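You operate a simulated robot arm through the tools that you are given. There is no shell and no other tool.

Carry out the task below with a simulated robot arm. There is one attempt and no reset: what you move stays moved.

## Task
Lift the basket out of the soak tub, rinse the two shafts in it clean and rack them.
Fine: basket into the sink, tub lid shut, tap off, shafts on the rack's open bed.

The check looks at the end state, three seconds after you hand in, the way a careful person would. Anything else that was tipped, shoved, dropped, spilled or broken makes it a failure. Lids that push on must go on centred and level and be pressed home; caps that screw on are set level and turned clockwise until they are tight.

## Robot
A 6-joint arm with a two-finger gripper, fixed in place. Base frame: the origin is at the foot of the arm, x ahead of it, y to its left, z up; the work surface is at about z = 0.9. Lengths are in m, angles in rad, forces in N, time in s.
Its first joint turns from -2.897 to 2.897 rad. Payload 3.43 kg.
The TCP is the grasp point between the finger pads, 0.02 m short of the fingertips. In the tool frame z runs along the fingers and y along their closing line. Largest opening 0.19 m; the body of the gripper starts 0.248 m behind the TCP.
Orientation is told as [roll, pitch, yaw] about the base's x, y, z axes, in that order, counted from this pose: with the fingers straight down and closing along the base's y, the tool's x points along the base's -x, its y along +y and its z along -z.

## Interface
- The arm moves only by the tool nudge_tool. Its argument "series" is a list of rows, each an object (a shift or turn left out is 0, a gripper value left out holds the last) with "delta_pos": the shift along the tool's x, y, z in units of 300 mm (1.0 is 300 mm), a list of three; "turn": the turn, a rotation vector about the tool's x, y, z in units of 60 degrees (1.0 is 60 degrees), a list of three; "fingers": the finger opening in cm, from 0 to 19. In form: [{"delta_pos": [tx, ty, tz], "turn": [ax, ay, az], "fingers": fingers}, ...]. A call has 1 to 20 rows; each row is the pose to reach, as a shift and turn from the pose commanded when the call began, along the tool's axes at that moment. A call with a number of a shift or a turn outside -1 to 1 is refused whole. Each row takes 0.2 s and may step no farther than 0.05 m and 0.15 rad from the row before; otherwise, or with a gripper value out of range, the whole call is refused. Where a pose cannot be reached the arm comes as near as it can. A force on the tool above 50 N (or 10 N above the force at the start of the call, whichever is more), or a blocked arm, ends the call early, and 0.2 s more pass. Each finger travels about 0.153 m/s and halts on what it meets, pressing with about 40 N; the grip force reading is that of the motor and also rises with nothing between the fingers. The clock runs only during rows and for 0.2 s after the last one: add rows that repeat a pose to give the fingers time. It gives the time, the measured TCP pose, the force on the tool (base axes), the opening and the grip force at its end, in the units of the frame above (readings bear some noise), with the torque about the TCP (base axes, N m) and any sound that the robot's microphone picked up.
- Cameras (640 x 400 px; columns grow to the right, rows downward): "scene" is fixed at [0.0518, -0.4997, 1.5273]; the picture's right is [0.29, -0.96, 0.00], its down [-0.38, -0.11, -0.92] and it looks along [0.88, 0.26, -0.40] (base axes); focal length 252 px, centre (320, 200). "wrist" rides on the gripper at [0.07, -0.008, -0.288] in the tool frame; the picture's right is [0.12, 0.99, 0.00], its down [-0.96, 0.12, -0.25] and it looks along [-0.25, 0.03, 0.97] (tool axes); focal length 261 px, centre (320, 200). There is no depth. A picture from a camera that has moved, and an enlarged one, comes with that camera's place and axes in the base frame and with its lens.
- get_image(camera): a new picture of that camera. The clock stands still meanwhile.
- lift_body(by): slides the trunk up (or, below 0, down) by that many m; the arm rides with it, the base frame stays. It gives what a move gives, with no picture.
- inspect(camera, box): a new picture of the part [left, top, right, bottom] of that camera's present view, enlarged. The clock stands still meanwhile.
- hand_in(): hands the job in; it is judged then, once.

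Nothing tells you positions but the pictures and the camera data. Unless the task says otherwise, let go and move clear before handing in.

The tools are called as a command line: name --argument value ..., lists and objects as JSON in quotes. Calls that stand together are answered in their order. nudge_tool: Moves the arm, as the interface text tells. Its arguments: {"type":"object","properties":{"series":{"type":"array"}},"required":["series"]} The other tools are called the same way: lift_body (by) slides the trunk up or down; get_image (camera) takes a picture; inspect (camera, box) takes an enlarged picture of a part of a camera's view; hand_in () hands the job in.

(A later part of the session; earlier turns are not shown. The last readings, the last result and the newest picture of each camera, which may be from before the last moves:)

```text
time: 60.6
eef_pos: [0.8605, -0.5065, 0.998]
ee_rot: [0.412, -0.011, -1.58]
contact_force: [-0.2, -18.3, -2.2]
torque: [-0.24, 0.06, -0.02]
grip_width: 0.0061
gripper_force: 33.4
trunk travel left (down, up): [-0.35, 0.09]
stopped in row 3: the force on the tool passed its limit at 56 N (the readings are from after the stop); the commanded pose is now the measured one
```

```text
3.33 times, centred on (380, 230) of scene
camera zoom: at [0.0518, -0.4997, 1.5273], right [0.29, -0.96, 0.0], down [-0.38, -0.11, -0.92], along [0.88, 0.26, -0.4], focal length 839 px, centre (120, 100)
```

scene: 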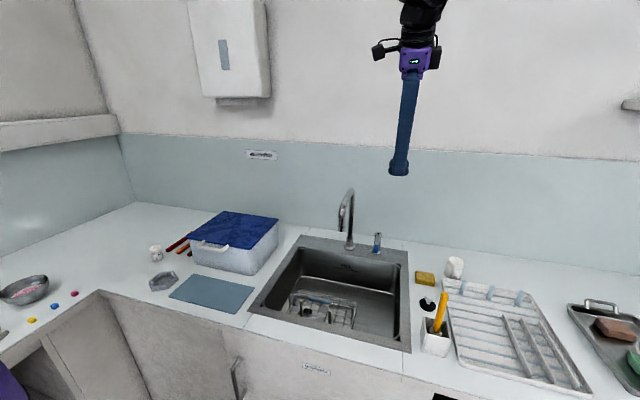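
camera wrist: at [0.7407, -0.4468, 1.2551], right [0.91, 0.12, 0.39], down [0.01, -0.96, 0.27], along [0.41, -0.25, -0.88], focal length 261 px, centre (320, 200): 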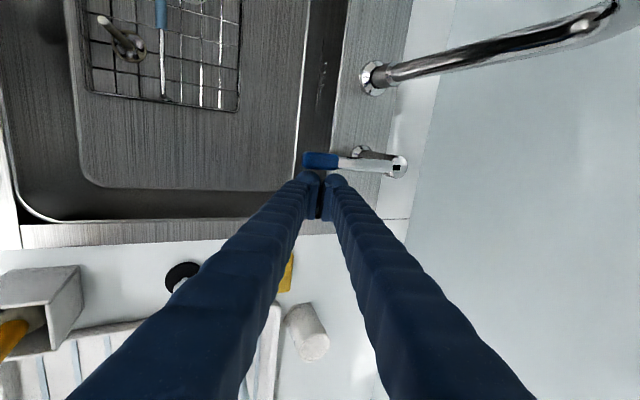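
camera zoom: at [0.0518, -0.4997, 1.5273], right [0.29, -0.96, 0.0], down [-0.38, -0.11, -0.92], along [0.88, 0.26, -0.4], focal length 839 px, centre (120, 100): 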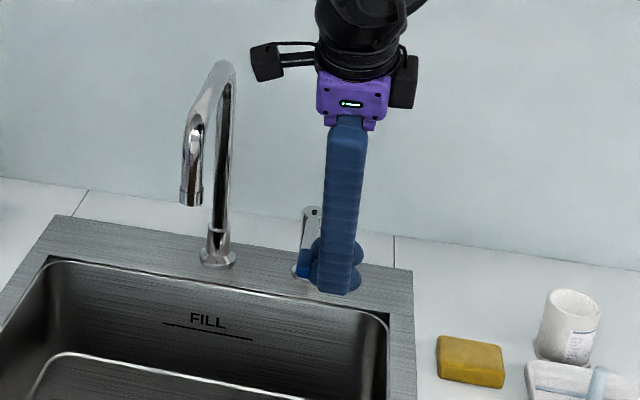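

nudge_tool --series '[{"delta_pos": [-0.04, 0, 0]}, {"delta_pos": [-0.04, 0.05, -0.115]}, {"delta_pos": [-0.04, 0.1, -0.23]}, {"delta_pos": [-0.02, 0.132, -0.306]}, {"delta_pos": [0.1, 0.132, -0.306]}, {"delta_pos": [0.2, 0.132, -0.306]}, {"delta_pos": [0.258, 0.132, -0.306]}, {"delta_pos": [0.258, 0.132, -0.306]}]'

get_image --camera "wrist"

inspect --camera "scene" --box '[320, 150, 440, 290]'

```text
time: 62.4
eef_pos: [0.8583, -0.4223, 1.0959]
ee_rot: [0.409, -0.008, -1.576]
contact_force: [0.2, 1.1, 0.4]
torque: [0.0, 0.03, 0.0]
grip_width: 0.0
gripper_force: 34.2
trunk travel left (down, up): [-0.35, 0.09]
```

```text
taken
camera wrist: at [0.7382, -0.3506, 1.356], right [0.91, 0.12, 0.4], down [0.0, -0.96, 0.28], along [0.41, -0.26, -0.87], focal length 261 px, centre (320, 200)
```

wrist: 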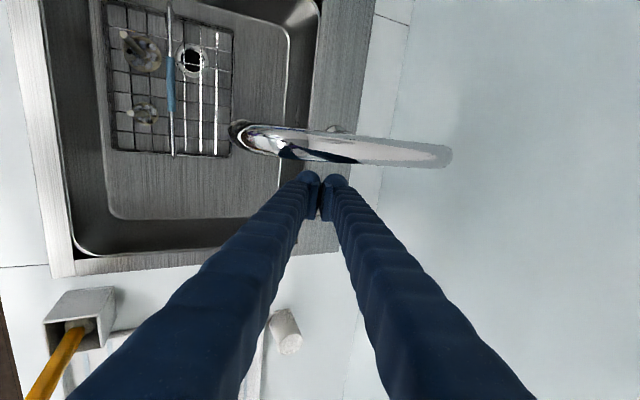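

```text
2.86 times, centred on (380, 220) of scene
camera zoom: at [0.0518, -0.4997, 1.5273], right [0.29, -0.96, 0.0], down [-0.38, -0.11, -0.92], along [0.88, 0.26, -0.4], focal length 719 px, centre (149, 143)
```

zoom: 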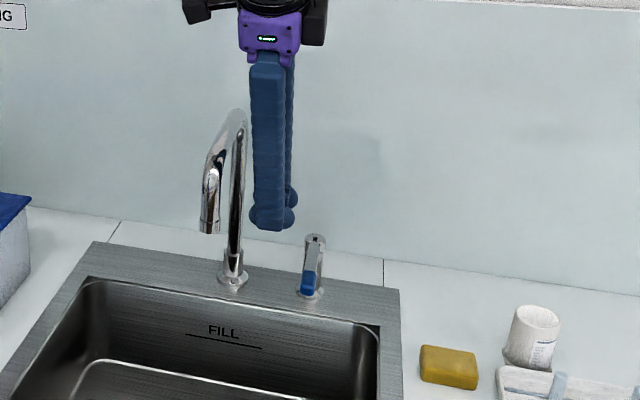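

nudge_tool --series '[{"delta_pos": [-0.03, 0, 0]}, {"delta_pos": [-0.03, -0.04, 0.1]}, {"delta_pos": [-0.03, -0.08, 0.205]}, {"delta_pos": [-0.03, -0.123, 0.31]}]'

inspect --camera "scene" --box '[320, 150, 440, 290]'

get_image --camera "wrist"

```text
time: 63.4
eef_pos: [0.8638, -0.4334, 0.9954]
ee_rot: [0.409, -0.01, -1.577]
contact_force: [0.8, -0.3, -0.5]
torque: [-0.01, 0.05, 0.01]
grip_width: 0.0002
gripper_force: 34.0
trunk travel left (down, up): [-0.35, 0.09]
```

```text
2.86 times, centred on (380, 220) of scene
camera zoom: at [0.0518, -0.4997, 1.5273], right [0.29, -0.96, 0.0], down [-0.38, -0.11, -0.92], along [0.88, 0.26, -0.4], focal length 719 px, centre (149, 143)
```

zoom: 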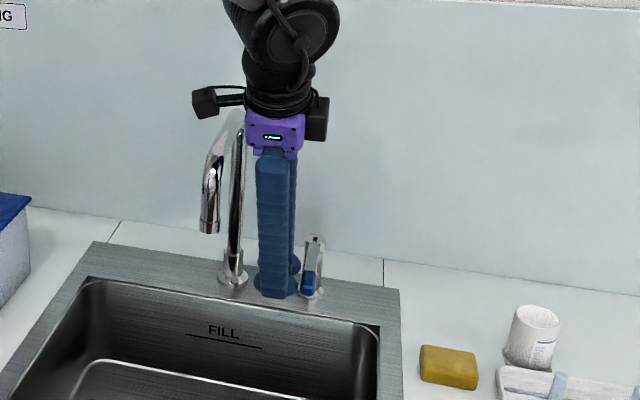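

```text
taken
camera wrist: at [0.7428, -0.3618, 1.2557], right [0.91, 0.12, 0.39], down [0.0, -0.96, 0.28], along [0.41, -0.26, -0.87], focal length 261 px, centre (320, 200)
```

wrist: 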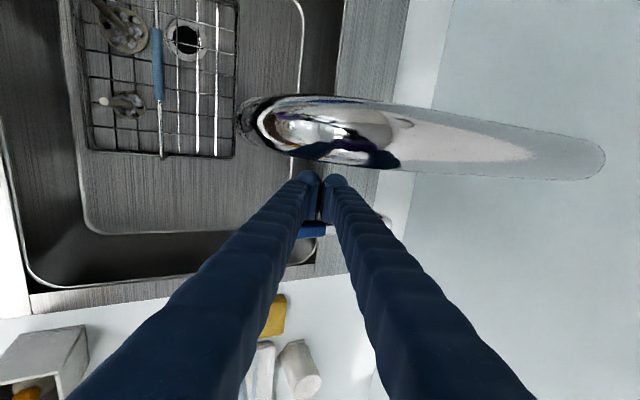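

nudge_tool --series '[{"delta_pos": [-0.033, 0, 0]}, {"delta_pos": [-0.075, 0.003, 0.001]}, {"delta_pos": [-0.117, 0.006, 0.003]}]'

inspect --camera "scene" --box '[320, 150, 440, 290]'

```text
time: 64.2
eef_pos: [0.8653, -0.469, 0.9979]
ee_rot: [0.41, -0.01, -1.577]
contact_force: [-0.5, -0.4, -0.2]
torque: [-0.01, -0.01, -0.02]
grip_width: 0.0001
gripper_force: 34.8
trunk travel left (down, up): [-0.35, 0.09]
```

```text
2.86 times, centred on (380, 220) of scene
camera zoom: at [0.0518, -0.4997, 1.5273], right [0.29, -0.96, 0.0], down [-0.38, -0.11, -0.92], along [0.88, 0.26, -0.4], focal length 719 px, centre (149, 143)
```

zoom: 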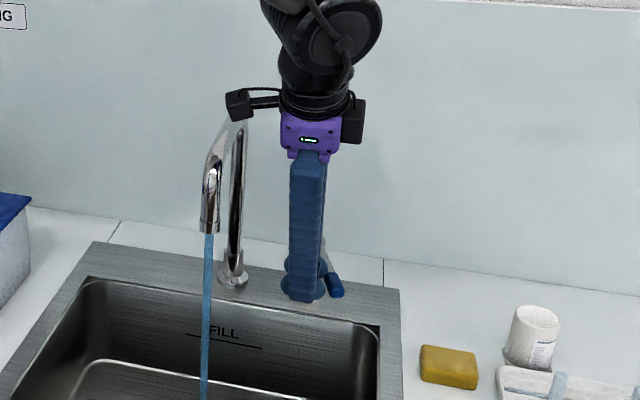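

nudge_tool --series '[{"delta_pos": [-0.035, 0.015, 0.006]}, {"delta_pos": [-0.07, 0.035, 0.015]}]'

inspect --camera "scene" --box '[280, 170, 440, 340]'

get_image --camera "wrist"

```text
time: 64.8
eef_pos: [0.8771, -0.4895, 0.9968]
ee_rot: [0.41, -0.008, -1.58]
contact_force: [0.0, 0.7, 0.2]
torque: [0.04, -0.03, 0.0]
grip_width: 0.0001
gripper_force: 34.5
trunk travel left (down, up): [-0.35, 0.09]
```

```text
2.35 times, centred on (360, 255) of scene
camera zoom: at [0.0518, -0.4997, 1.5273], right [0.29, -0.96, 0.0], down [-0.38, -0.11, -0.92], along [0.88, 0.26, -0.4], focal length 592 px, centre (226, 71)
```

zoom: 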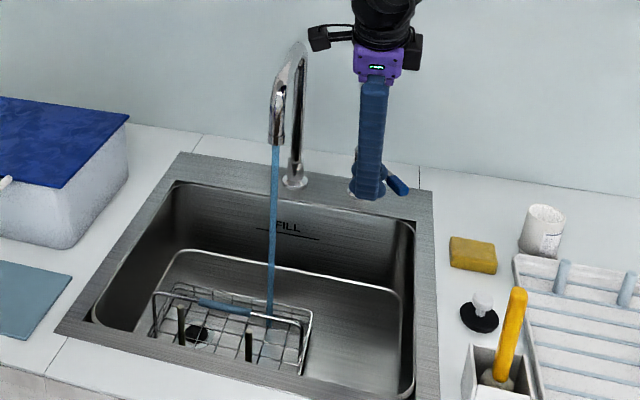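

```text
taken
camera wrist: at [0.755, -0.4182, 1.2563], right [0.91, 0.12, 0.4], down [0.0, -0.96, 0.28], along [0.41, -0.26, -0.87], focal length 261 px, centre (320, 200)
```

wrist: 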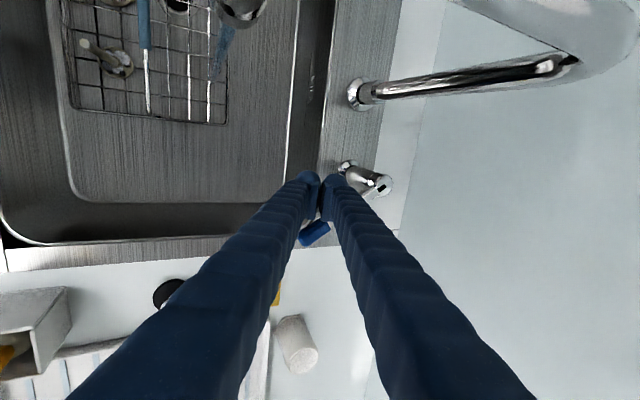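

nudge_tool --series '[{"delta_pos": [0.03, 0, 0]}, {"delta_pos": [0.03, 0.02, -0.12]}, {"delta_pos": [0.03, 0.04, -0.25]}, {"delta_pos": [0.03, 0.06, -0.4]}, {"delta_pos": [0.03, 0.08, -0.54]}, {"delta_pos": [0.03, 0.111, -0.678]}, {"delta_pos": [0.03, 0.15, -0.82]}]'

nudge_tool --series '[{"delta_pos": [0.07, -0.08, -0.03], "turn": [0.065, 0, 0]}, {"delta_pos": [0.14, -0.16, -0.06], "turn": [0.13, 0, 0]}, {"delta_pos": [0.21, -0.24, -0.09], "turn": [0.195, 0, 0]}, {"delta_pos": [0.28, -0.32, -0.12], "turn": [0.26, 0, 0]}, {"delta_pos": [0.35, -0.4, -0.15], "turn": [0.325, 0, 0]}, {"delta_pos": [0.42, -0.48, -0.18], "turn": [0.39, 0, 0]}, {"delta_pos": [0.49, -0.56, -0.2], "turn": [0.39, 0.008, 0]}, {"delta_pos": [0.56, -0.58, -0.2], "turn": [0.39, 0.008, 0]}]'

get_image --camera "wrist"

get_image --camera "scene"

```text
time: 66.4
eef_pos: [0.8202, -0.4785, 1.2424]
ee_rot: [0.411, -0.01, -1.58]
contact_force: [-0.6, 1.1, 0.5]
torque: [0.0, -0.02, -0.02]
grip_width: 0.0
gripper_force: 34.0
trunk travel left (down, up): [-0.35, 0.09]
```

```text
time: 68.2
eef_pos: [0.6369, -0.3088, 1.2248]
ee_rot: [0.001, 0.001, -1.576]
contact_force: [0.1, 0.4, 0.2]
torque: [-0.01, 0.07, -0.03]
grip_width: 0.0001
gripper_force: 34.3
trunk travel left (down, up): [-0.35, 0.09]
```

```text
taken
camera wrist: at [0.6293, -0.2395, 1.5116], right [0.99, 0.11, 0.0], down [0.11, -0.96, 0.25], along [0.03, -0.25, -0.97], focal length 261 px, centre (320, 200)
```

wrist: 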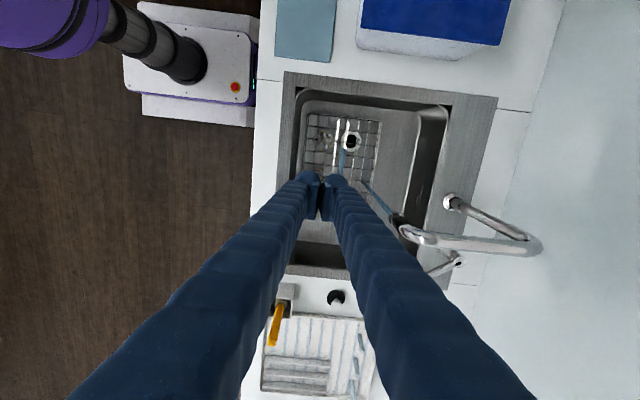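

```text
taken
```

scene: 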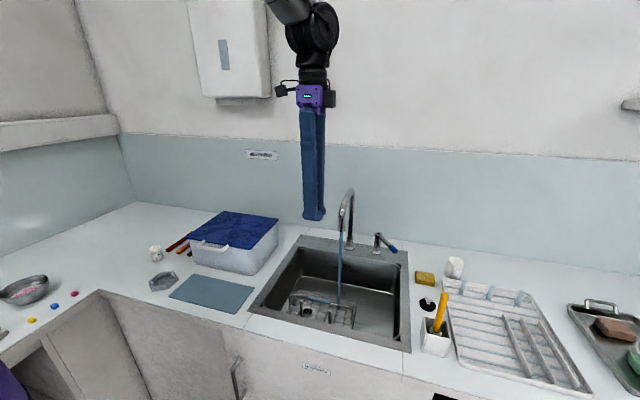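

nudge_tool --series '[{"delta_pos": [0.13, 0, 0], "fingers": 14}, {"delta_pos": [0.26, 0, 0]}, {"delta_pos": [0.4, 0, 0.05]}, {"delta_pos": [0.5, 0, 0.1]}, {"delta_pos": [0.5, 0, 0.1]}]'

get_image --camera "wrist"

inspect --camera "scene" --box '[280, 270, 370, 340]'

```text
time: 69.4
eef_pos: [0.6376, -0.159, 1.1956]
ee_rot: [0.001, 0.0, -1.576]
contact_force: [0.6, -0.6, -0.2]
torque: [0.0, -0.01, 0.0]
grip_width: 0.14
gripper_force: 0.1
trunk travel left (down, up): [-0.35, 0.09]
```

```text
taken
camera wrist: at [0.6294, -0.0903, 1.4829], right [0.99, 0.11, 0.0], down [0.11, -0.96, 0.25], along [0.03, -0.25, -0.97], focal length 261 px, centre (320, 200)
```

wrist: 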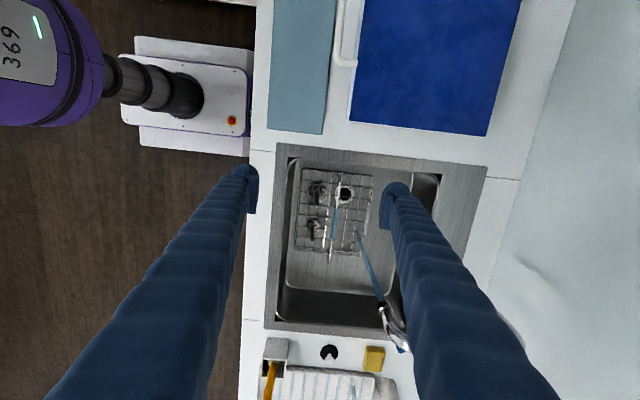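

```text
5.71 times, centred on (325, 305) of scene
camera zoom: at [0.0518, -0.4997, 1.5273], right [0.29, -0.96, 0.0], down [-0.38, -0.11, -0.92], along [0.88, 0.26, -0.4], focal length 1438 px, centre (291, -400)
```

zoom: 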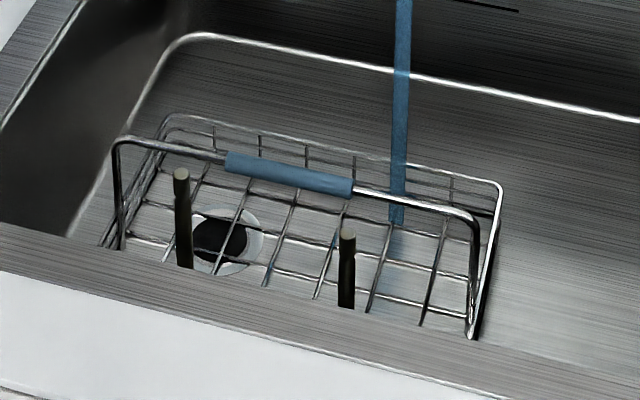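

inspect --camera "wrist" --box '[280, 160, 390, 270]'

inspect --camera "wrist" --box '[240, 320, 420, 400]'

```text
3.64 times, centred on (335, 215) of wrist
camera zoom: at [0.6294, -0.0903, 1.4829], right [0.99, 0.11, 0.0], down [0.11, -0.96, 0.25], along [0.03, -0.25, -0.97], focal length 948 px, centre (266, 146)
```

zoom: 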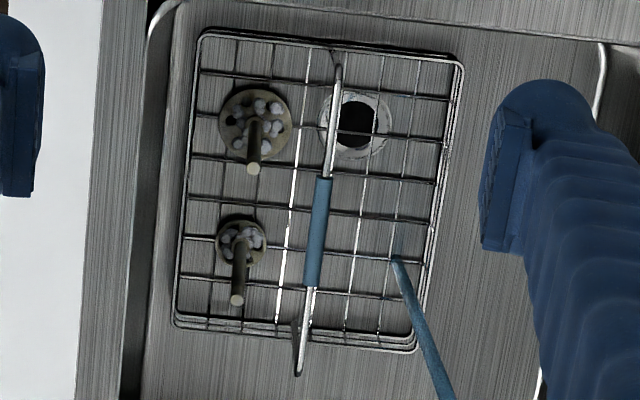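

```text
3.56 times, centred on (330, 360) of wrist
camera zoom: at [0.6294, -0.0903, 1.4829], right [0.99, 0.11, 0.0], down [0.11, -0.96, 0.25], along [0.03, -0.25, -0.97], focal length 927 px, centre (284, -369)
```

zoom: 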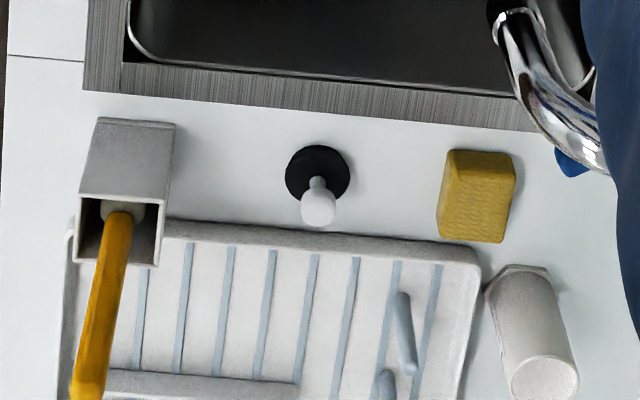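

nudge_tool --series '[{"delta_pos": [-0.065, 0.002, 0.1], "fingers": 3.5}, {"delta_pos": [-0.13, 0.004, 0.22]}, {"delta_pos": [-0.195, 0.007, 0.35]}, {"delta_pos": [-0.26, 0.009, 0.48]}, {"delta_pos": [-0.323, 0.011, 0.6]}, {"delta_pos": [-0.323, 0.011, 0.64]}]'

get_image --camera "wrist"

inspect --camera "scene" --box '[270, 220, 390, 330]'

```text
time: 70.8
eef_pos: [0.641, -0.2568, 1.0031]
ee_rot: [0.002, -0.001, -1.576]
contact_force: [0.4, 0.7, -0.1]
torque: [0.04, 0.01, -0.01]
grip_width: 0.0351
gripper_force: 0.2
trunk travel left (down, up): [-0.35, 0.09]
```

```text
taken
camera wrist: at [0.6331, -0.1875, 1.2895], right [0.99, 0.11, 0.0], down [0.11, -0.96, 0.25], along [0.03, -0.25, -0.97], focal length 261 px, centre (320, 200)
```

wrist: 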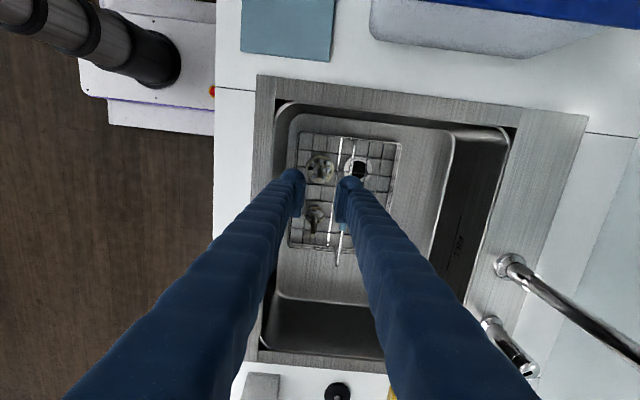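

```text
3.64 times, centred on (330, 275) of scene
camera zoom: at [0.0518, -0.4997, 1.5273], right [0.29, -0.96, 0.0], down [-0.38, -0.11, -0.92], along [0.88, 0.26, -0.4], focal length 915 px, centre (284, -73)
```

zoom: 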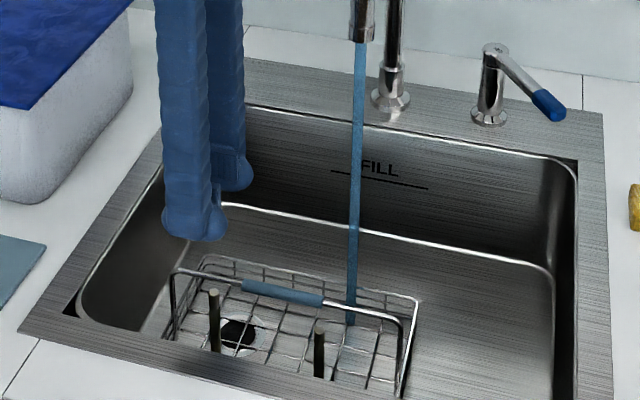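

inspect --camera "wrist" --box '[270, 110, 390, 220]'

```text
3.64 times, centred on (330, 165) of wrist
camera zoom: at [0.6331, -0.1875, 1.2895], right [0.99, 0.11, 0.0], down [0.11, -0.96, 0.25], along [0.03, -0.25, -0.97], focal length 948 px, centre (284, 327)
```

zoom: 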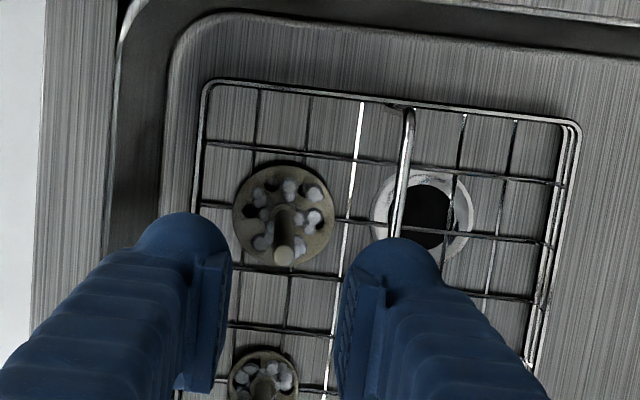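

nudge_tool --series '[{"delta_pos": [-0.003, 0, 0.13]}, {"delta_pos": [-0.006, 0, 0.26]}, {"delta_pos": [-0.006, 0, 0.393]}, {"delta_pos": [-0.006, 0, 0.393]}]'

nudge_tool --series '[{"fingers": 0}, {"fingers": 0}, {"fingers": 0}]'

inspect --camera "scene" --box '[270, 220, 390, 330]'

```text
time: 71.8
eef_pos: [0.6409, -0.2597, 0.8843]
ee_rot: [0.004, 0.001, -1.577]
contact_force: [0.2, 0.8, 0.7]
torque: [0.07, 0.0, 0.02]
grip_width: 0.0348
gripper_force: 0.0
trunk travel left (down, up): [-0.35, 0.09]
```

```text
time: 72.6
eef_pos: [0.6432, -0.2608, 0.8845]
ee_rot: [0.002, -0.001, -1.575]
contact_force: [0.0, -0.6, -0.6]
torque: [0.02, 0.03, -0.01]
grip_width: 0.0083
gripper_force: 39.9
trunk travel left (down, up): [-0.35, 0.09]
```

```text
3.64 times, centred on (330, 275) of scene
camera zoom: at [0.0518, -0.4997, 1.5273], right [0.29, -0.96, 0.0], down [-0.38, -0.11, -0.92], along [0.88, 0.26, -0.4], focal length 915 px, centre (284, -73)
```

zoom: 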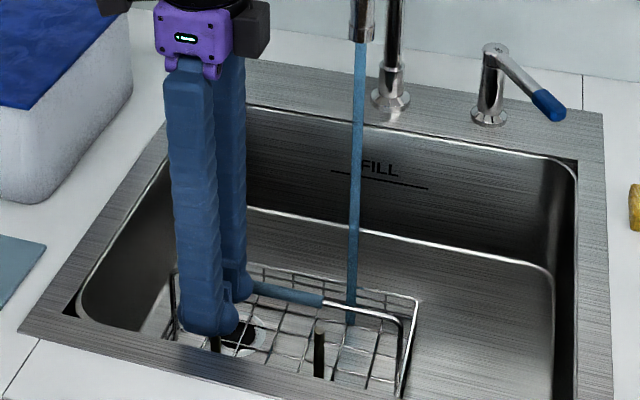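

nudge_tool --series '[{"delta_pos": [0, 0, -0.08]}, {"delta_pos": [0, 0, -0.2]}, {"delta_pos": [0, 0, -0.34]}, {"delta_pos": [0, 0, -0.48]}, {"delta_pos": [0, 0, -0.62]}, {"delta_pos": [0, 0, -0.7]}]'

get_image --camera "wrist"

inspect --camera "scene" --box '[260, 200, 380, 330]'

```text
time: 74.0
eef_pos: [0.6414, -0.2576, 1.0943]
ee_rot: [0.004, 0.001, -1.575]
contact_force: [-0.5, 0.1, -1.1]
torque: [-0.02, 0.0, 0.0]
grip_width: 0.0083
gripper_force: 39.5
trunk travel left (down, up): [-0.35, 0.09]
```

```text
taken
camera wrist: at [0.6327, -0.1888, 1.3817], right [0.99, 0.11, 0.0], down [0.11, -0.96, 0.25], along [0.03, -0.25, -0.97], focal length 261 px, centre (320, 200)
```

wrist: 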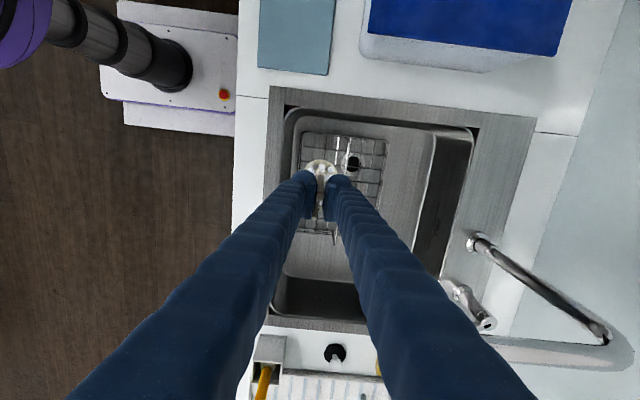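

```text
3.08 times, centred on (320, 265) of scene
camera zoom: at [0.0518, -0.4997, 1.5273], right [0.29, -0.96, 0.0], down [-0.38, -0.11, -0.92], along [0.88, 0.26, -0.4], focal length 774 px, centre (320, 0)
```

zoom: 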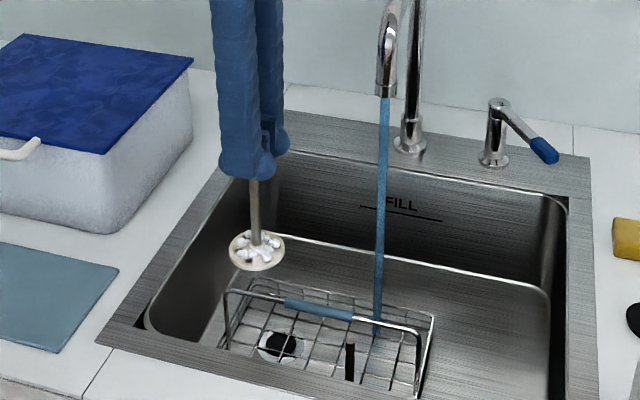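

nudge_tool --series '[{"delta_pos": [-0.056, -0.012, 0.025], "turn": [-0.127, 0, 0]}, {"delta_pos": [-0.113, -0.023, 0.049], "turn": [-0.255, 0, 0]}, {"delta_pos": [-0.169, -0.035, 0.074], "turn": [-0.382, 0, 0]}, {"delta_pos": [-0.225, -0.047, 0.099], "turn": [-0.51, 0, 0]}, {"delta_pos": [-0.282, -0.058, 0.123], "turn": [-0.637, 0, 0]}, {"delta_pos": [-0.338, -0.07, 0.148], "turn": [-0.764, 0, 0]}]'

get_image --camera "wrist"

get_image --camera "scene"

```text
time: 75.6
eef_pos: [0.6134, -0.2999, 1.0518]
ee_rot: [0.769, 0.264, -1.636]
contact_force: [0.8, 0.4, -1.5]
torque: [-0.02, 0.09, 0.0]
grip_width: 0.0082
gripper_force: 40.3
out of reach, approached as far as the arm can: row 3, 4
trunk travel left (down, up): [-0.35, 0.09]
stopped in row 6: the arm was blocked; the commanded pose is now the measured one
```

```text
taken
camera wrist: at [0.4091, -0.2716, 1.2626], right [0.71, -0.11, 0.7], down [-0.15, -0.99, 0.0], along [0.69, -0.11, -0.72], focal length 261 px, centre (320, 200)
```

wrist: 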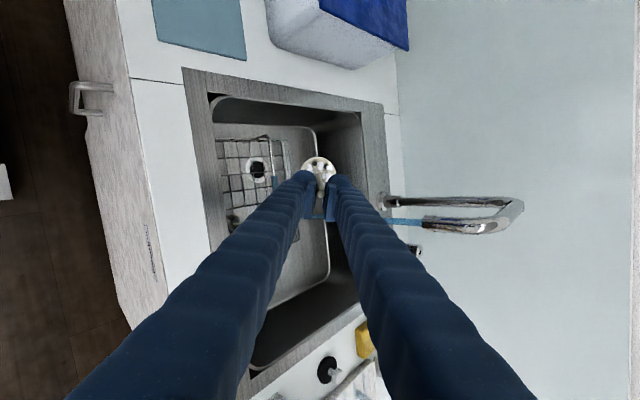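

```text
taken
```

scene: 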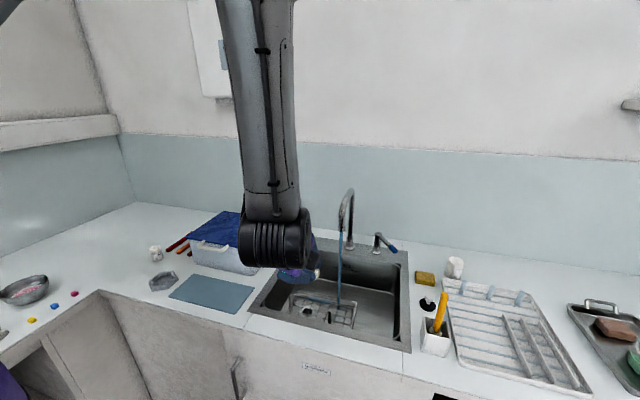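

nudge_tool --series '[{"delta_pos": [-0.065, 0.04, 0.015], "turn": [0.012, 0.059, -0.107]}, {"delta_pos": [-0.13, 0.08, 0.029], "turn": [0.023, 0.118, -0.214]}, {"delta_pos": [-0.195, 0.121, 0.044], "turn": [0.035, 0.177, -0.321]}, {"delta_pos": [-0.259, 0.161, 0.058], "turn": [0.047, 0.236, -0.428]}, {"delta_pos": [-0.324, 0.201, 0.073], "turn": [0.058, 0.295, -0.535]}, {"delta_pos": [-0.389, 0.242, 0.087], "turn": [0.07, 0.355, -0.642]}, {"delta_pos": [-0.454, 0.282, 0.102], "turn": [0.0816, 0.4136, -0.7485]}]'

get_image --camera "wrist"

get_image --camera "scene"

```text
time: 77.2
eef_pos: [0.687, -0.446, 1.05]
ee_rot: [0.797, -0.001, -0.767]
contact_force: [0.7, -0.2, -0.8]
torque: [-0.02, 0.06, 0.05]
grip_width: 0.0079
gripper_force: 40.5
trunk travel left (down, up): [-0.35, 0.09]
```

```text
taken
camera wrist: at [0.4895, -0.5514, 1.2442], right [0.4, 0.58, 0.71], down [0.63, -0.74, 0.25], along [0.67, 0.34, -0.66], focal length 261 px, centre (320, 200)
```

wrist: 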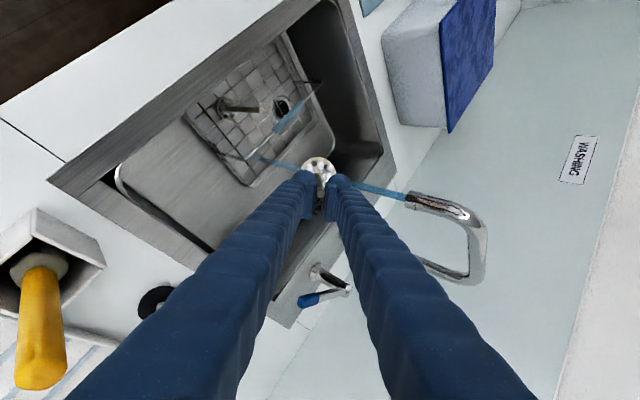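

```text
taken
```

scene: 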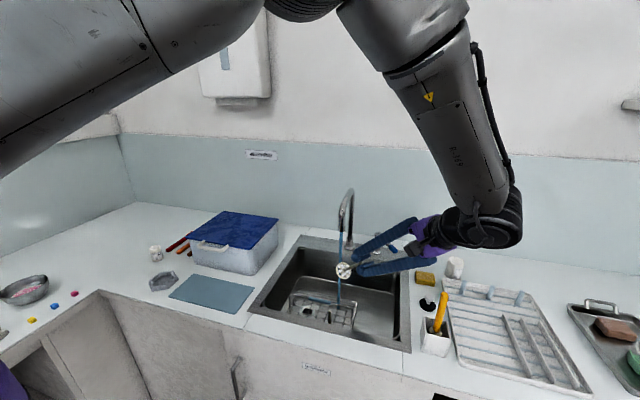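

inspect --camera "scene" --box '[300, 220, 400, 310]'

inspect --camera "wrist" --box '[260, 130, 400, 230]'

```text
4.44 times, centred on (350, 265) of scene
camera zoom: at [0.0518, -0.4997, 1.5273], right [0.29, -0.96, 0.0], down [-0.38, -0.11, -0.92], along [0.88, 0.26, -0.4], focal length 1118 px, centre (187, -89)
```

zoom: 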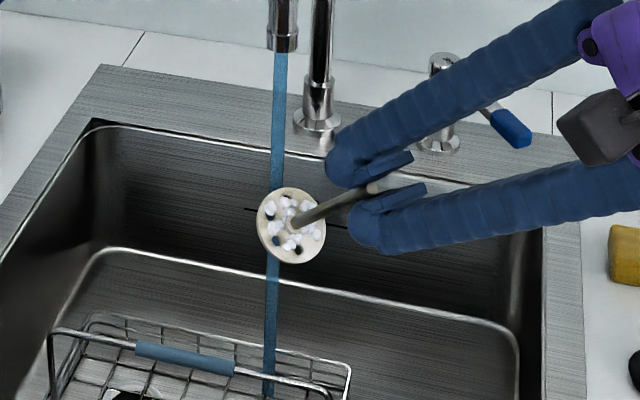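

```text
4.00 times, centred on (330, 180) of wrist
camera zoom: at [0.4895, -0.5514, 1.2442], right [0.4, 0.58, 0.71], down [0.63, -0.74, 0.25], along [0.67, 0.34, -0.66], focal length 1043 px, centre (280, 280)
```

zoom: 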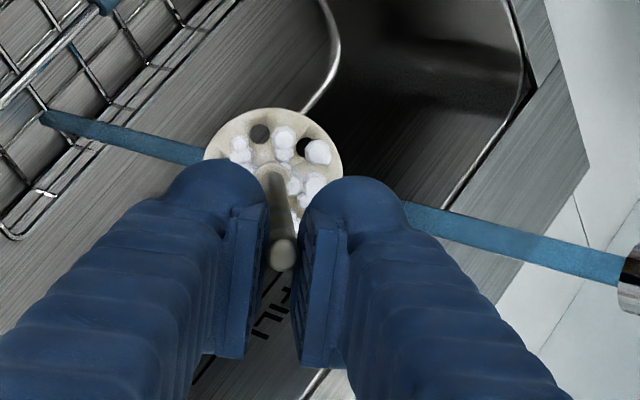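

nudge_tool --series '[{"delta_pos": [0, 0.03, 0.03]}, {"delta_pos": [0, 0.05, 0.052]}, {"delta_pos": [0, 0.07, 0.072]}, {"delta_pos": [0, 0.081, 0.083]}, {"delta_pos": [0, 0.081, 0.083]}, {"delta_pos": [0, 0.081, 0.083]}, {"delta_pos": [0, 0.081, 0.083]}]'

inspect --camera "scene" --box '[300, 220, 400, 310]'

inspect --camera "wrist" --box '[260, 130, 400, 230]'

```text
time: 78.8
eef_pos: [0.7098, -0.4214, 1.052]
ee_rot: [0.797, 0.0, -0.769]
contact_force: [-0.3, 0.6, -0.3]
torque: [-0.05, 0.05, 0.03]
grip_width: 0.0081
gripper_force: 39.7
trunk travel left (down, up): [-0.35, 0.09]
```

```text
4.44 times, centred on (350, 265) of scene
camera zoom: at [0.0518, -0.4997, 1.5273], right [0.29, -0.96, 0.0], down [-0.38, -0.11, -0.92], along [0.88, 0.26, -0.4], focal length 1118 px, centre (187, -89)
```

zoom: 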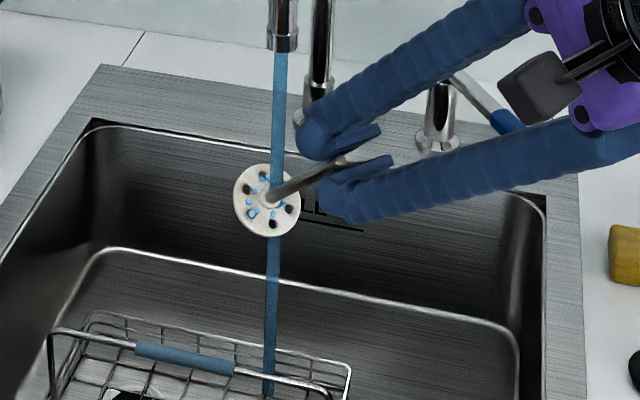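

```text
4.00 times, centred on (330, 180) of wrist
camera zoom: at [0.5127, -0.5258, 1.245], right [0.4, 0.58, 0.71], down [0.62, -0.74, 0.26], along [0.67, 0.34, -0.66], focal length 1043 px, centre (280, 280)
```

zoom: 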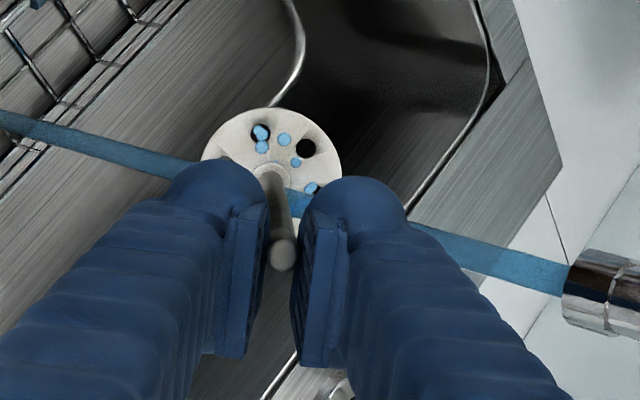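

nudge_tool --series '[{"delta_pos": [0, 0.01, 0.04]}, {"delta_pos": [0, 0.02, 0.08]}, {"delta_pos": [0, 0.03, 0.12]}, {"delta_pos": [0, 0.037, 0.15]}, {"delta_pos": [0, 0.043, 0.18]}, {"delta_pos": [0, 0.049, 0.203]}, {"delta_pos": [0, 0.049, 0.203]}, {"delta_pos": [0, 0.049, 0.203]}]'

inspect --camera "scene" --box '[300, 220, 400, 310]'

inspect --camera "wrist" --box '[260, 130, 400, 230]'

```text
time: 80.6
eef_pos: [0.7483, -0.3823, 1.0179]
ee_rot: [0.797, 0.0, -0.769]
contact_force: [0.7, -0.1, -0.5]
torque: [-0.06, 0.08, -0.02]
grip_width: 0.0077
gripper_force: 40.0
trunk travel left (down, up): [-0.35, 0.09]
```

```text
4.44 times, centred on (350, 265) of scene
camera zoom: at [0.0518, -0.4997, 1.5273], right [0.29, -0.96, 0.0], down [-0.38, -0.11, -0.92], along [0.88, 0.26, -0.4], focal length 1118 px, centre (187, -89)
```

zoom: 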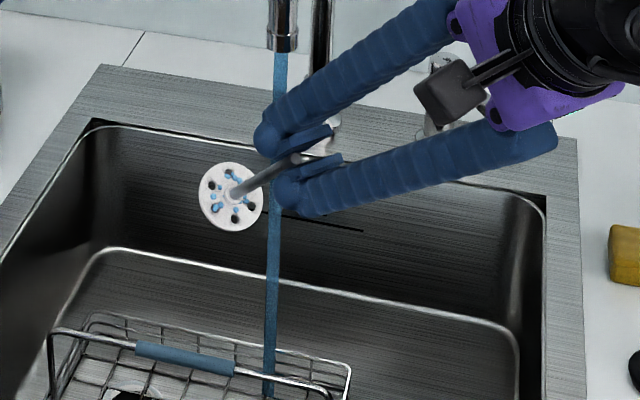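

```text
4.00 times, centred on (330, 180) of wrist
camera zoom: at [0.5504, -0.4868, 1.2126], right [0.4, 0.58, 0.71], down [0.62, -0.74, 0.26], along [0.67, 0.34, -0.66], focal length 1043 px, centre (280, 280)
```

zoom: 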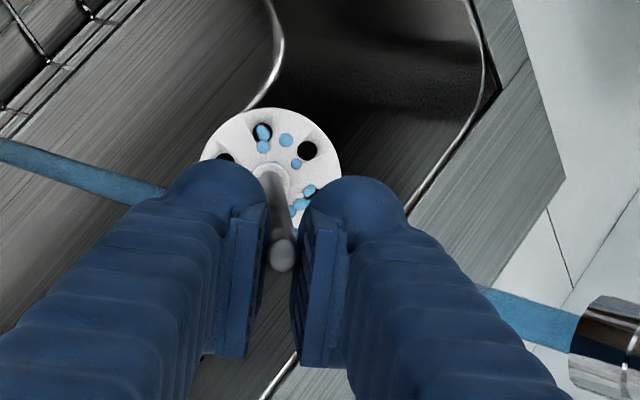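

nudge_tool --series '[{"delta_pos": [0, -0.03, -0.05]}, {"delta_pos": [0, -0.06, -0.1]}, {"delta_pos": [0, -0.095, -0.155]}, {"delta_pos": [0.03, -0.095, -0.155]}, {"delta_pos": [0.055, -0.095, -0.155]}, {"delta_pos": [0.055, -0.08, -0.14]}, {"delta_pos": [0.02, -0.08, -0.14]}, {"delta_pos": [-0.02, -0.08, -0.14]}, {"delta_pos": [-0.055, -0.08, -0.14]}, {"delta_pos": [-0.055, -0.1, -0.165]}, {"delta_pos": [-0.02, -0.11, -0.175]}, {"delta_pos": [0.02, -0.115, -0.18]}, {"delta_pos": [0, -0.115, -0.18]}, {"delta_pos": [0, -0.115, -0.18]}]'

inspect --camera "scene" --box '[300, 220, 400, 310]'

inspect --camera "wrist" --box '[260, 130, 400, 230]'

```text
time: 83.6
eef_pos: [0.7041, -0.4279, 1.031]
ee_rot: [0.796, -0.002, -0.769]
contact_force: [-0.5, 0.4, -0.9]
torque: [-0.02, 0.03, 0.0]
grip_width: 0.0078
gripper_force: 40.4
trunk travel left (down, up): [-0.35, 0.09]
```

```text
4.44 times, centred on (350, 265) of scene
camera zoom: at [0.0518, -0.4997, 1.5273], right [0.29, -0.96, 0.0], down [-0.38, -0.11, -0.92], along [0.88, 0.26, -0.4], focal length 1118 px, centre (187, -89)
```

zoom: 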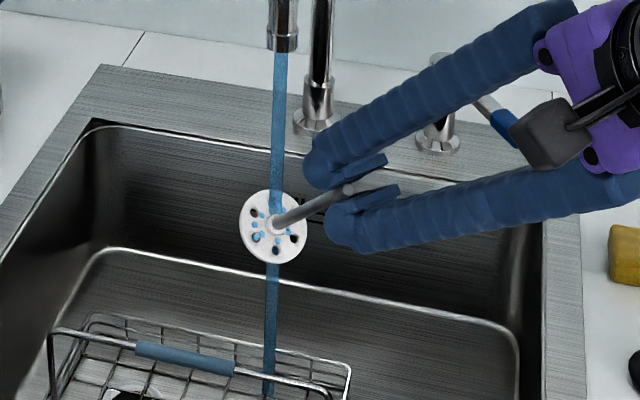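

```text
4.00 times, centred on (330, 180) of wrist
camera zoom: at [0.5067, -0.5327, 1.2258], right [0.4, 0.58, 0.71], down [0.62, -0.74, 0.26], along [0.67, 0.34, -0.66], focal length 1043 px, centre (280, 280)
```

zoom: 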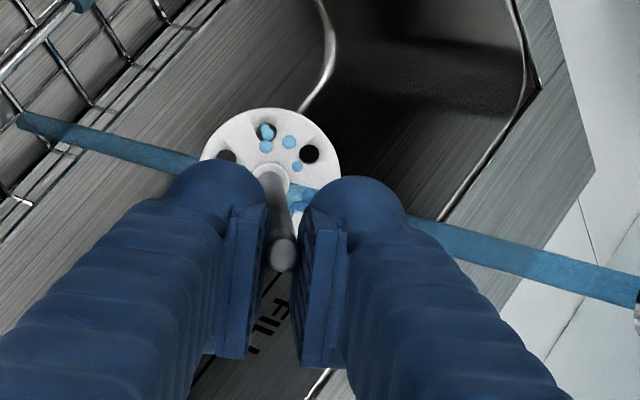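

nudge_tool --series '[{"delta_pos": [0, 0, -0.12]}, {"delta_pos": [-0.01, 0, -0.2], "turn": [0.1, 0, 0]}, {"delta_pos": [-0.02, 0.005, -0.29], "turn": [0.23, 0, 0]}, {"delta_pos": [-0.03, 0.01, -0.38], "turn": [0.36, 0, 0]}, {"delta_pos": [-0.04, 0.015, -0.45], "turn": [0.49, 0, 0]}, {"delta_pos": [-0.05, 0.02, -0.5], "turn": [0.62, 0, 0]}, {"delta_pos": [-0.061, 0.027, -0.541], "turn": [0.761, 0, 0]}, {"delta_pos": [-0.061, 0.027, -0.541], "turn": [0.761, 0, 0]}, {"delta_pos": [-0.061, 0.027, -0.541], "turn": [0.761, 0, 0]}, {"delta_pos": [-0.061, 0.027, -0.541], "turn": [0.761, 0, 0]}]'

get_image --camera "wrist"

get_image --camera "scene"

```text
time: 85.8
eef_pos: [0.6404, -0.5185, 1.1525]
ee_rot: [-0.002, 0.001, -0.769]
contact_force: [0.0, 0.5, -1.0]
torque: [-0.07, -0.02, -0.03]
grip_width: 0.0078
gripper_force: 39.8
trunk travel left (down, up): [-0.35, 0.09]
```

```text
taken
camera wrist: at [0.5835, -0.4773, 1.4386], right [0.61, 0.8, 0.0], down [0.77, -0.59, 0.25], along [0.2, -0.15, -0.97], focal length 261 px, centre (320, 200)
```

wrist: 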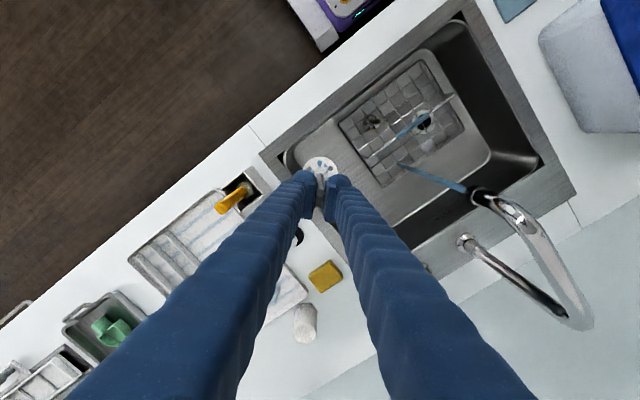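

```text
taken
```

scene: 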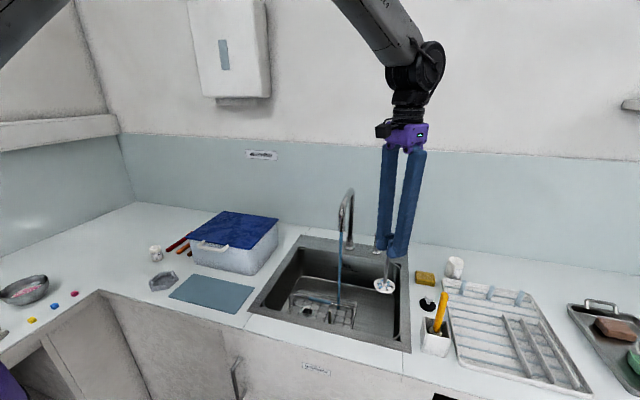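

inspect --camera "scene" --box '[420, 260, 600, 395]'

inspect --camera "scene" --box '[350, 230, 430, 310]'

inspect --camera "wrist" --box '[110, 160, 330, 350]'

```text
2.96 times, centred on (510, 328) of scene
camera zoom: at [0.0518, -0.4997, 1.5273], right [0.29, -0.96, 0.0], down [-0.38, -0.11, -0.92], along [0.88, 0.26, -0.4], focal length 746 px, centre (-243, -178)
```

zoom: 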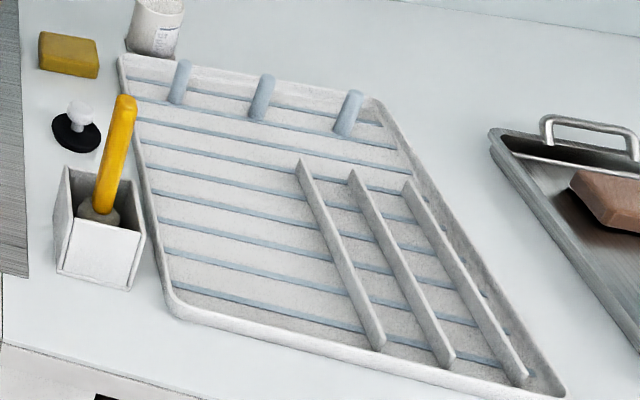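

```text
5.00 times, centred on (390, 270) of scene
camera zoom: at [0.0518, -0.4997, 1.5273], right [0.29, -0.96, 0.0], down [-0.38, -0.11, -0.92], along [0.88, 0.26, -0.4], focal length 1258 px, centre (-30, -150)
```

zoom: 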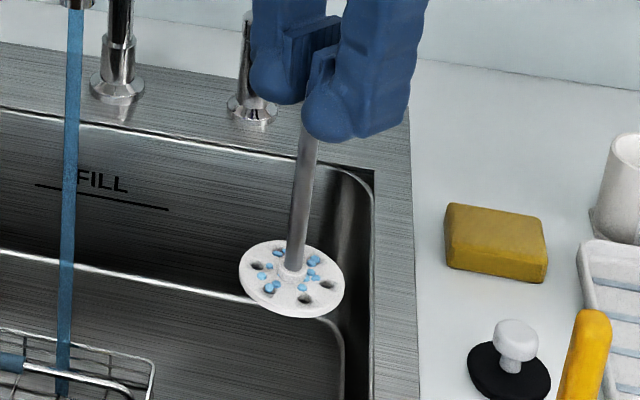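

```text
2.11 times, centred on (220, 255) of wrist
camera zoom: at [0.5835, -0.4773, 1.4386], right [0.61, 0.8, 0.0], down [0.77, -0.59, 0.25], along [0.2, -0.15, -0.97], focal length 549 px, centre (530, 84)
```

zoom: 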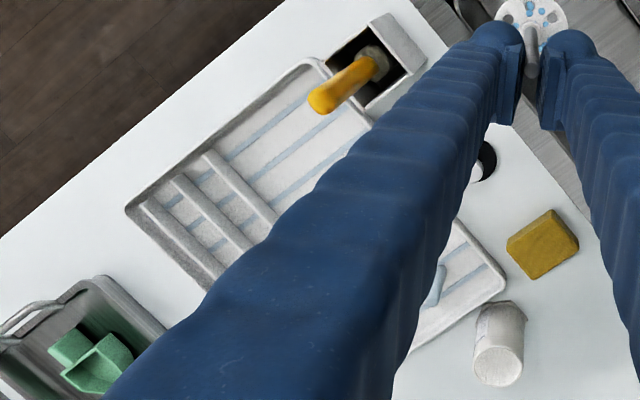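

nudge_tool --series '[{"delta_pos": [0, 0, -0.13]}, {"delta_pos": [0, 0, -0.26]}, {"delta_pos": [-0.06, -0.065, -0.333]}, {"delta_pos": [-0.14, -0.15, -0.333]}, {"delta_pos": [-0.24, -0.258, -0.333]}, {"delta_pos": [-0.34, -0.365, -0.333]}, {"delta_pos": [-0.44, -0.473, -0.333]}, {"delta_pos": [-0.542, -0.582, -0.333]}, {"delta_pos": [-0.542, -0.582, -0.333]}]'

get_image --camera "wrist"

get_image --camera "scene"

```text
time: 87.8
eef_pos: [0.6294, -0.7505, 1.2502]
ee_rot: [0.001, -0.003, -0.767]
contact_force: [-0.5, -0.1, -0.6]
torque: [-0.1, -0.09, -0.01]
grip_width: 0.0078
gripper_force: 39.5
out of reach, approached as far as the arm can: row 8, 9
trunk travel left (down, up): [-0.35, 0.09]
```

```text
taken
camera wrist: at [0.5734, -0.7078, 1.5369], right [0.6, 0.8, 0.0], down [0.77, -0.59, 0.25], along [0.2, -0.15, -0.97], focal length 261 px, centre (320, 200)
```

wrist: 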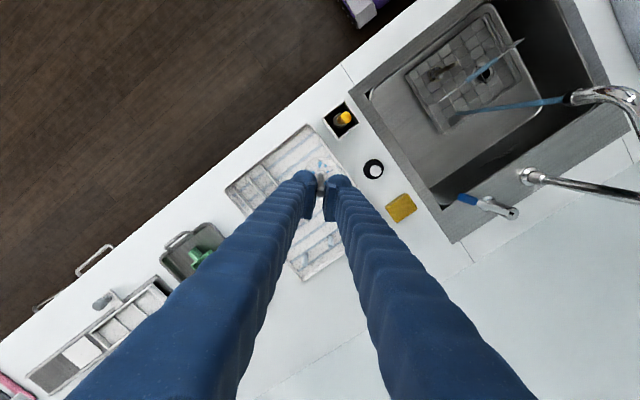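

```text
taken
```

scene: 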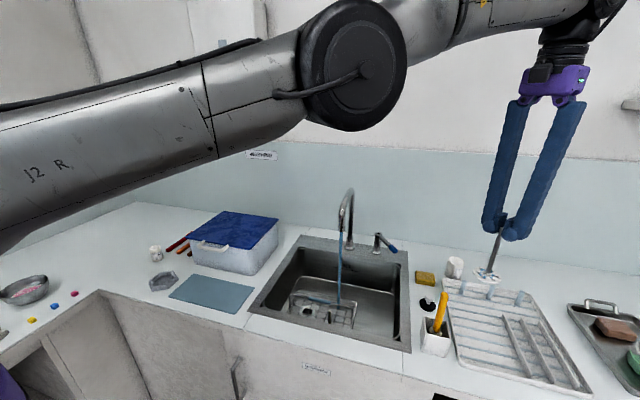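

nudge_tool --series '[{"delta_pos": [0, 0, 0.13]}, {"delta_pos": [0, 0, 0.26]}, {"delta_pos": [0, 0, 0.39]}, {"delta_pos": [0, 0, 0.51]}, {"delta_pos": [-0.015, 0.002, 0.6]}, {"delta_pos": [-0.036, 0.004, 0.6]}, {"delta_pos": [-0.036, 0.004, 0.6]}]'

get_image --camera "wrist"

inspect --camera "scene" --box '[420, 230, 600, 395]'

```text
time: 89.4
eef_pos: [0.6395, -0.7573, 1.0694]
ee_rot: [0.0, 0.0, -0.77]
contact_force: [0.2, 1.1, -0.9]
torque: [0.01, -0.02, 0.0]
grip_width: 0.0079
gripper_force: 39.8
trunk travel left (down, up): [-0.35, 0.09]
```

```text
taken
camera wrist: at [0.5835, -0.7164, 1.3554], right [0.61, 0.8, 0.0], down [0.77, -0.59, 0.25], along [0.2, -0.15, -0.97], focal length 261 px, centre (320, 200)
```

wrist: 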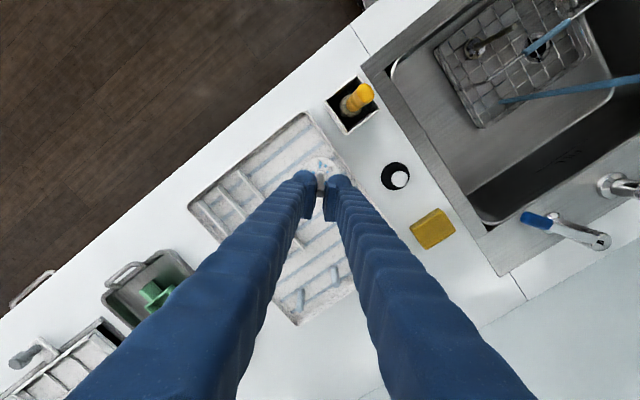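

```text
2.42 times, centred on (510, 312) of scene
camera zoom: at [0.0518, -0.4997, 1.5273], right [0.29, -0.96, 0.0], down [-0.38, -0.11, -0.92], along [0.88, 0.26, -0.4], focal length 610 px, centre (-141, -73)
```

zoom: 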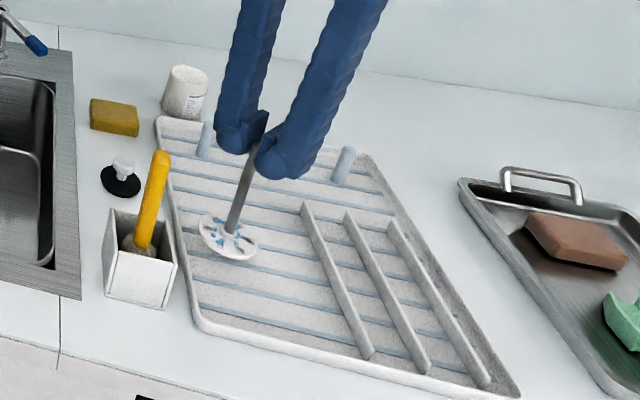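

nudge_tool --series '[{"delta_pos": [0, 0, 0.03]}, {"delta_pos": [0, 0, 0.06]}]'

nudge_tool --series '[{"delta_pos": [0, 0, 0.012]}]'

nudge_tool --series '[{"delta_pos": [0, 0, 0.012]}]'

inspect --camera "scene" --box '[440, 270, 540, 350]'

```text
time: 90.0
eef_pos: [0.6399, -0.7578, 1.0489]
ee_rot: [-0.002, 0.0, -0.769]
contact_force: [-0.1, -0.2, -0.8]
torque: [0.0, 0.0, 0.0]
grip_width: 0.0079
gripper_force: 39.7
trunk travel left (down, up): [-0.35, 0.09]
```

```text
time: 90.4
eef_pos: [0.6401, -0.7588, 1.0472]
ee_rot: [-0.001, 0.0, -0.77]
contact_force: [0.2, 0.7, -0.7]
torque: [0.0, 0.0, -0.01]
grip_width: 0.0076
gripper_force: 40.0
trunk travel left (down, up): [-0.35, 0.09]
```

```text
time: 90.8
eef_pos: [0.6388, -0.7592, 1.0427]
ee_rot: [0.0, 0.0, -0.77]
contact_force: [0.5, 0.5, -0.8]
torque: [-0.02, -0.01, -0.01]
grip_width: 0.0079
gripper_force: 40.6
trunk travel left (down, up): [-0.35, 0.09]
```

```text
5.00 times, centred on (490, 310) of scene
camera zoom: at [0.0518, -0.4997, 1.5273], right [0.29, -0.96, 0.0], down [-0.38, -0.11, -0.92], along [0.88, 0.26, -0.4], focal length 1258 px, centre (-530, -350)
```

zoom: 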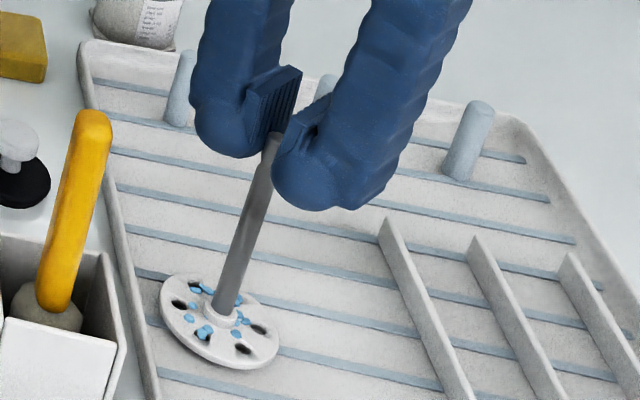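

nudge_tool --series '[{"delta_pos": [0, 0, 0.012]}]'

nudge_tool --series '[{"delta_pos": [0, 0, 0.01]}]'

nudge_tool --series '[{"delta_pos": [0, 0, 0.01]}]'

```text
time: 91.2
eef_pos: [0.6402, -0.7579, 1.039]
ee_rot: [-0.001, 0.0, -0.769]
contact_force: [0.8, -0.1, -0.3]
torque: [-0.04, -0.02, 0.03]
grip_width: 0.0077
gripper_force: 40.1
trunk travel left (down, up): [-0.35, 0.09]
```

```text
time: 91.6
eef_pos: [0.6407, -0.758, 1.0386]
ee_rot: [0.001, -0.002, -0.769]
contact_force: [-0.9, 1.7, 11.2]
torque: [0.0, -0.03, 0.0]
grip_width: 0.0077
gripper_force: 40.4
trunk travel left (down, up): [-0.35, 0.09]
```

```text
time: 92.0
eef_pos: [0.6386, -0.7579, 1.0386]
ee_rot: [0.001, -0.005, -0.771]
contact_force: [0.3, 3.1, 31.6]
torque: [0.12, 0.06, 0.03]
grip_width: 0.0079
gripper_force: 40.3
trunk travel left (down, up): [-0.35, 0.09]
```

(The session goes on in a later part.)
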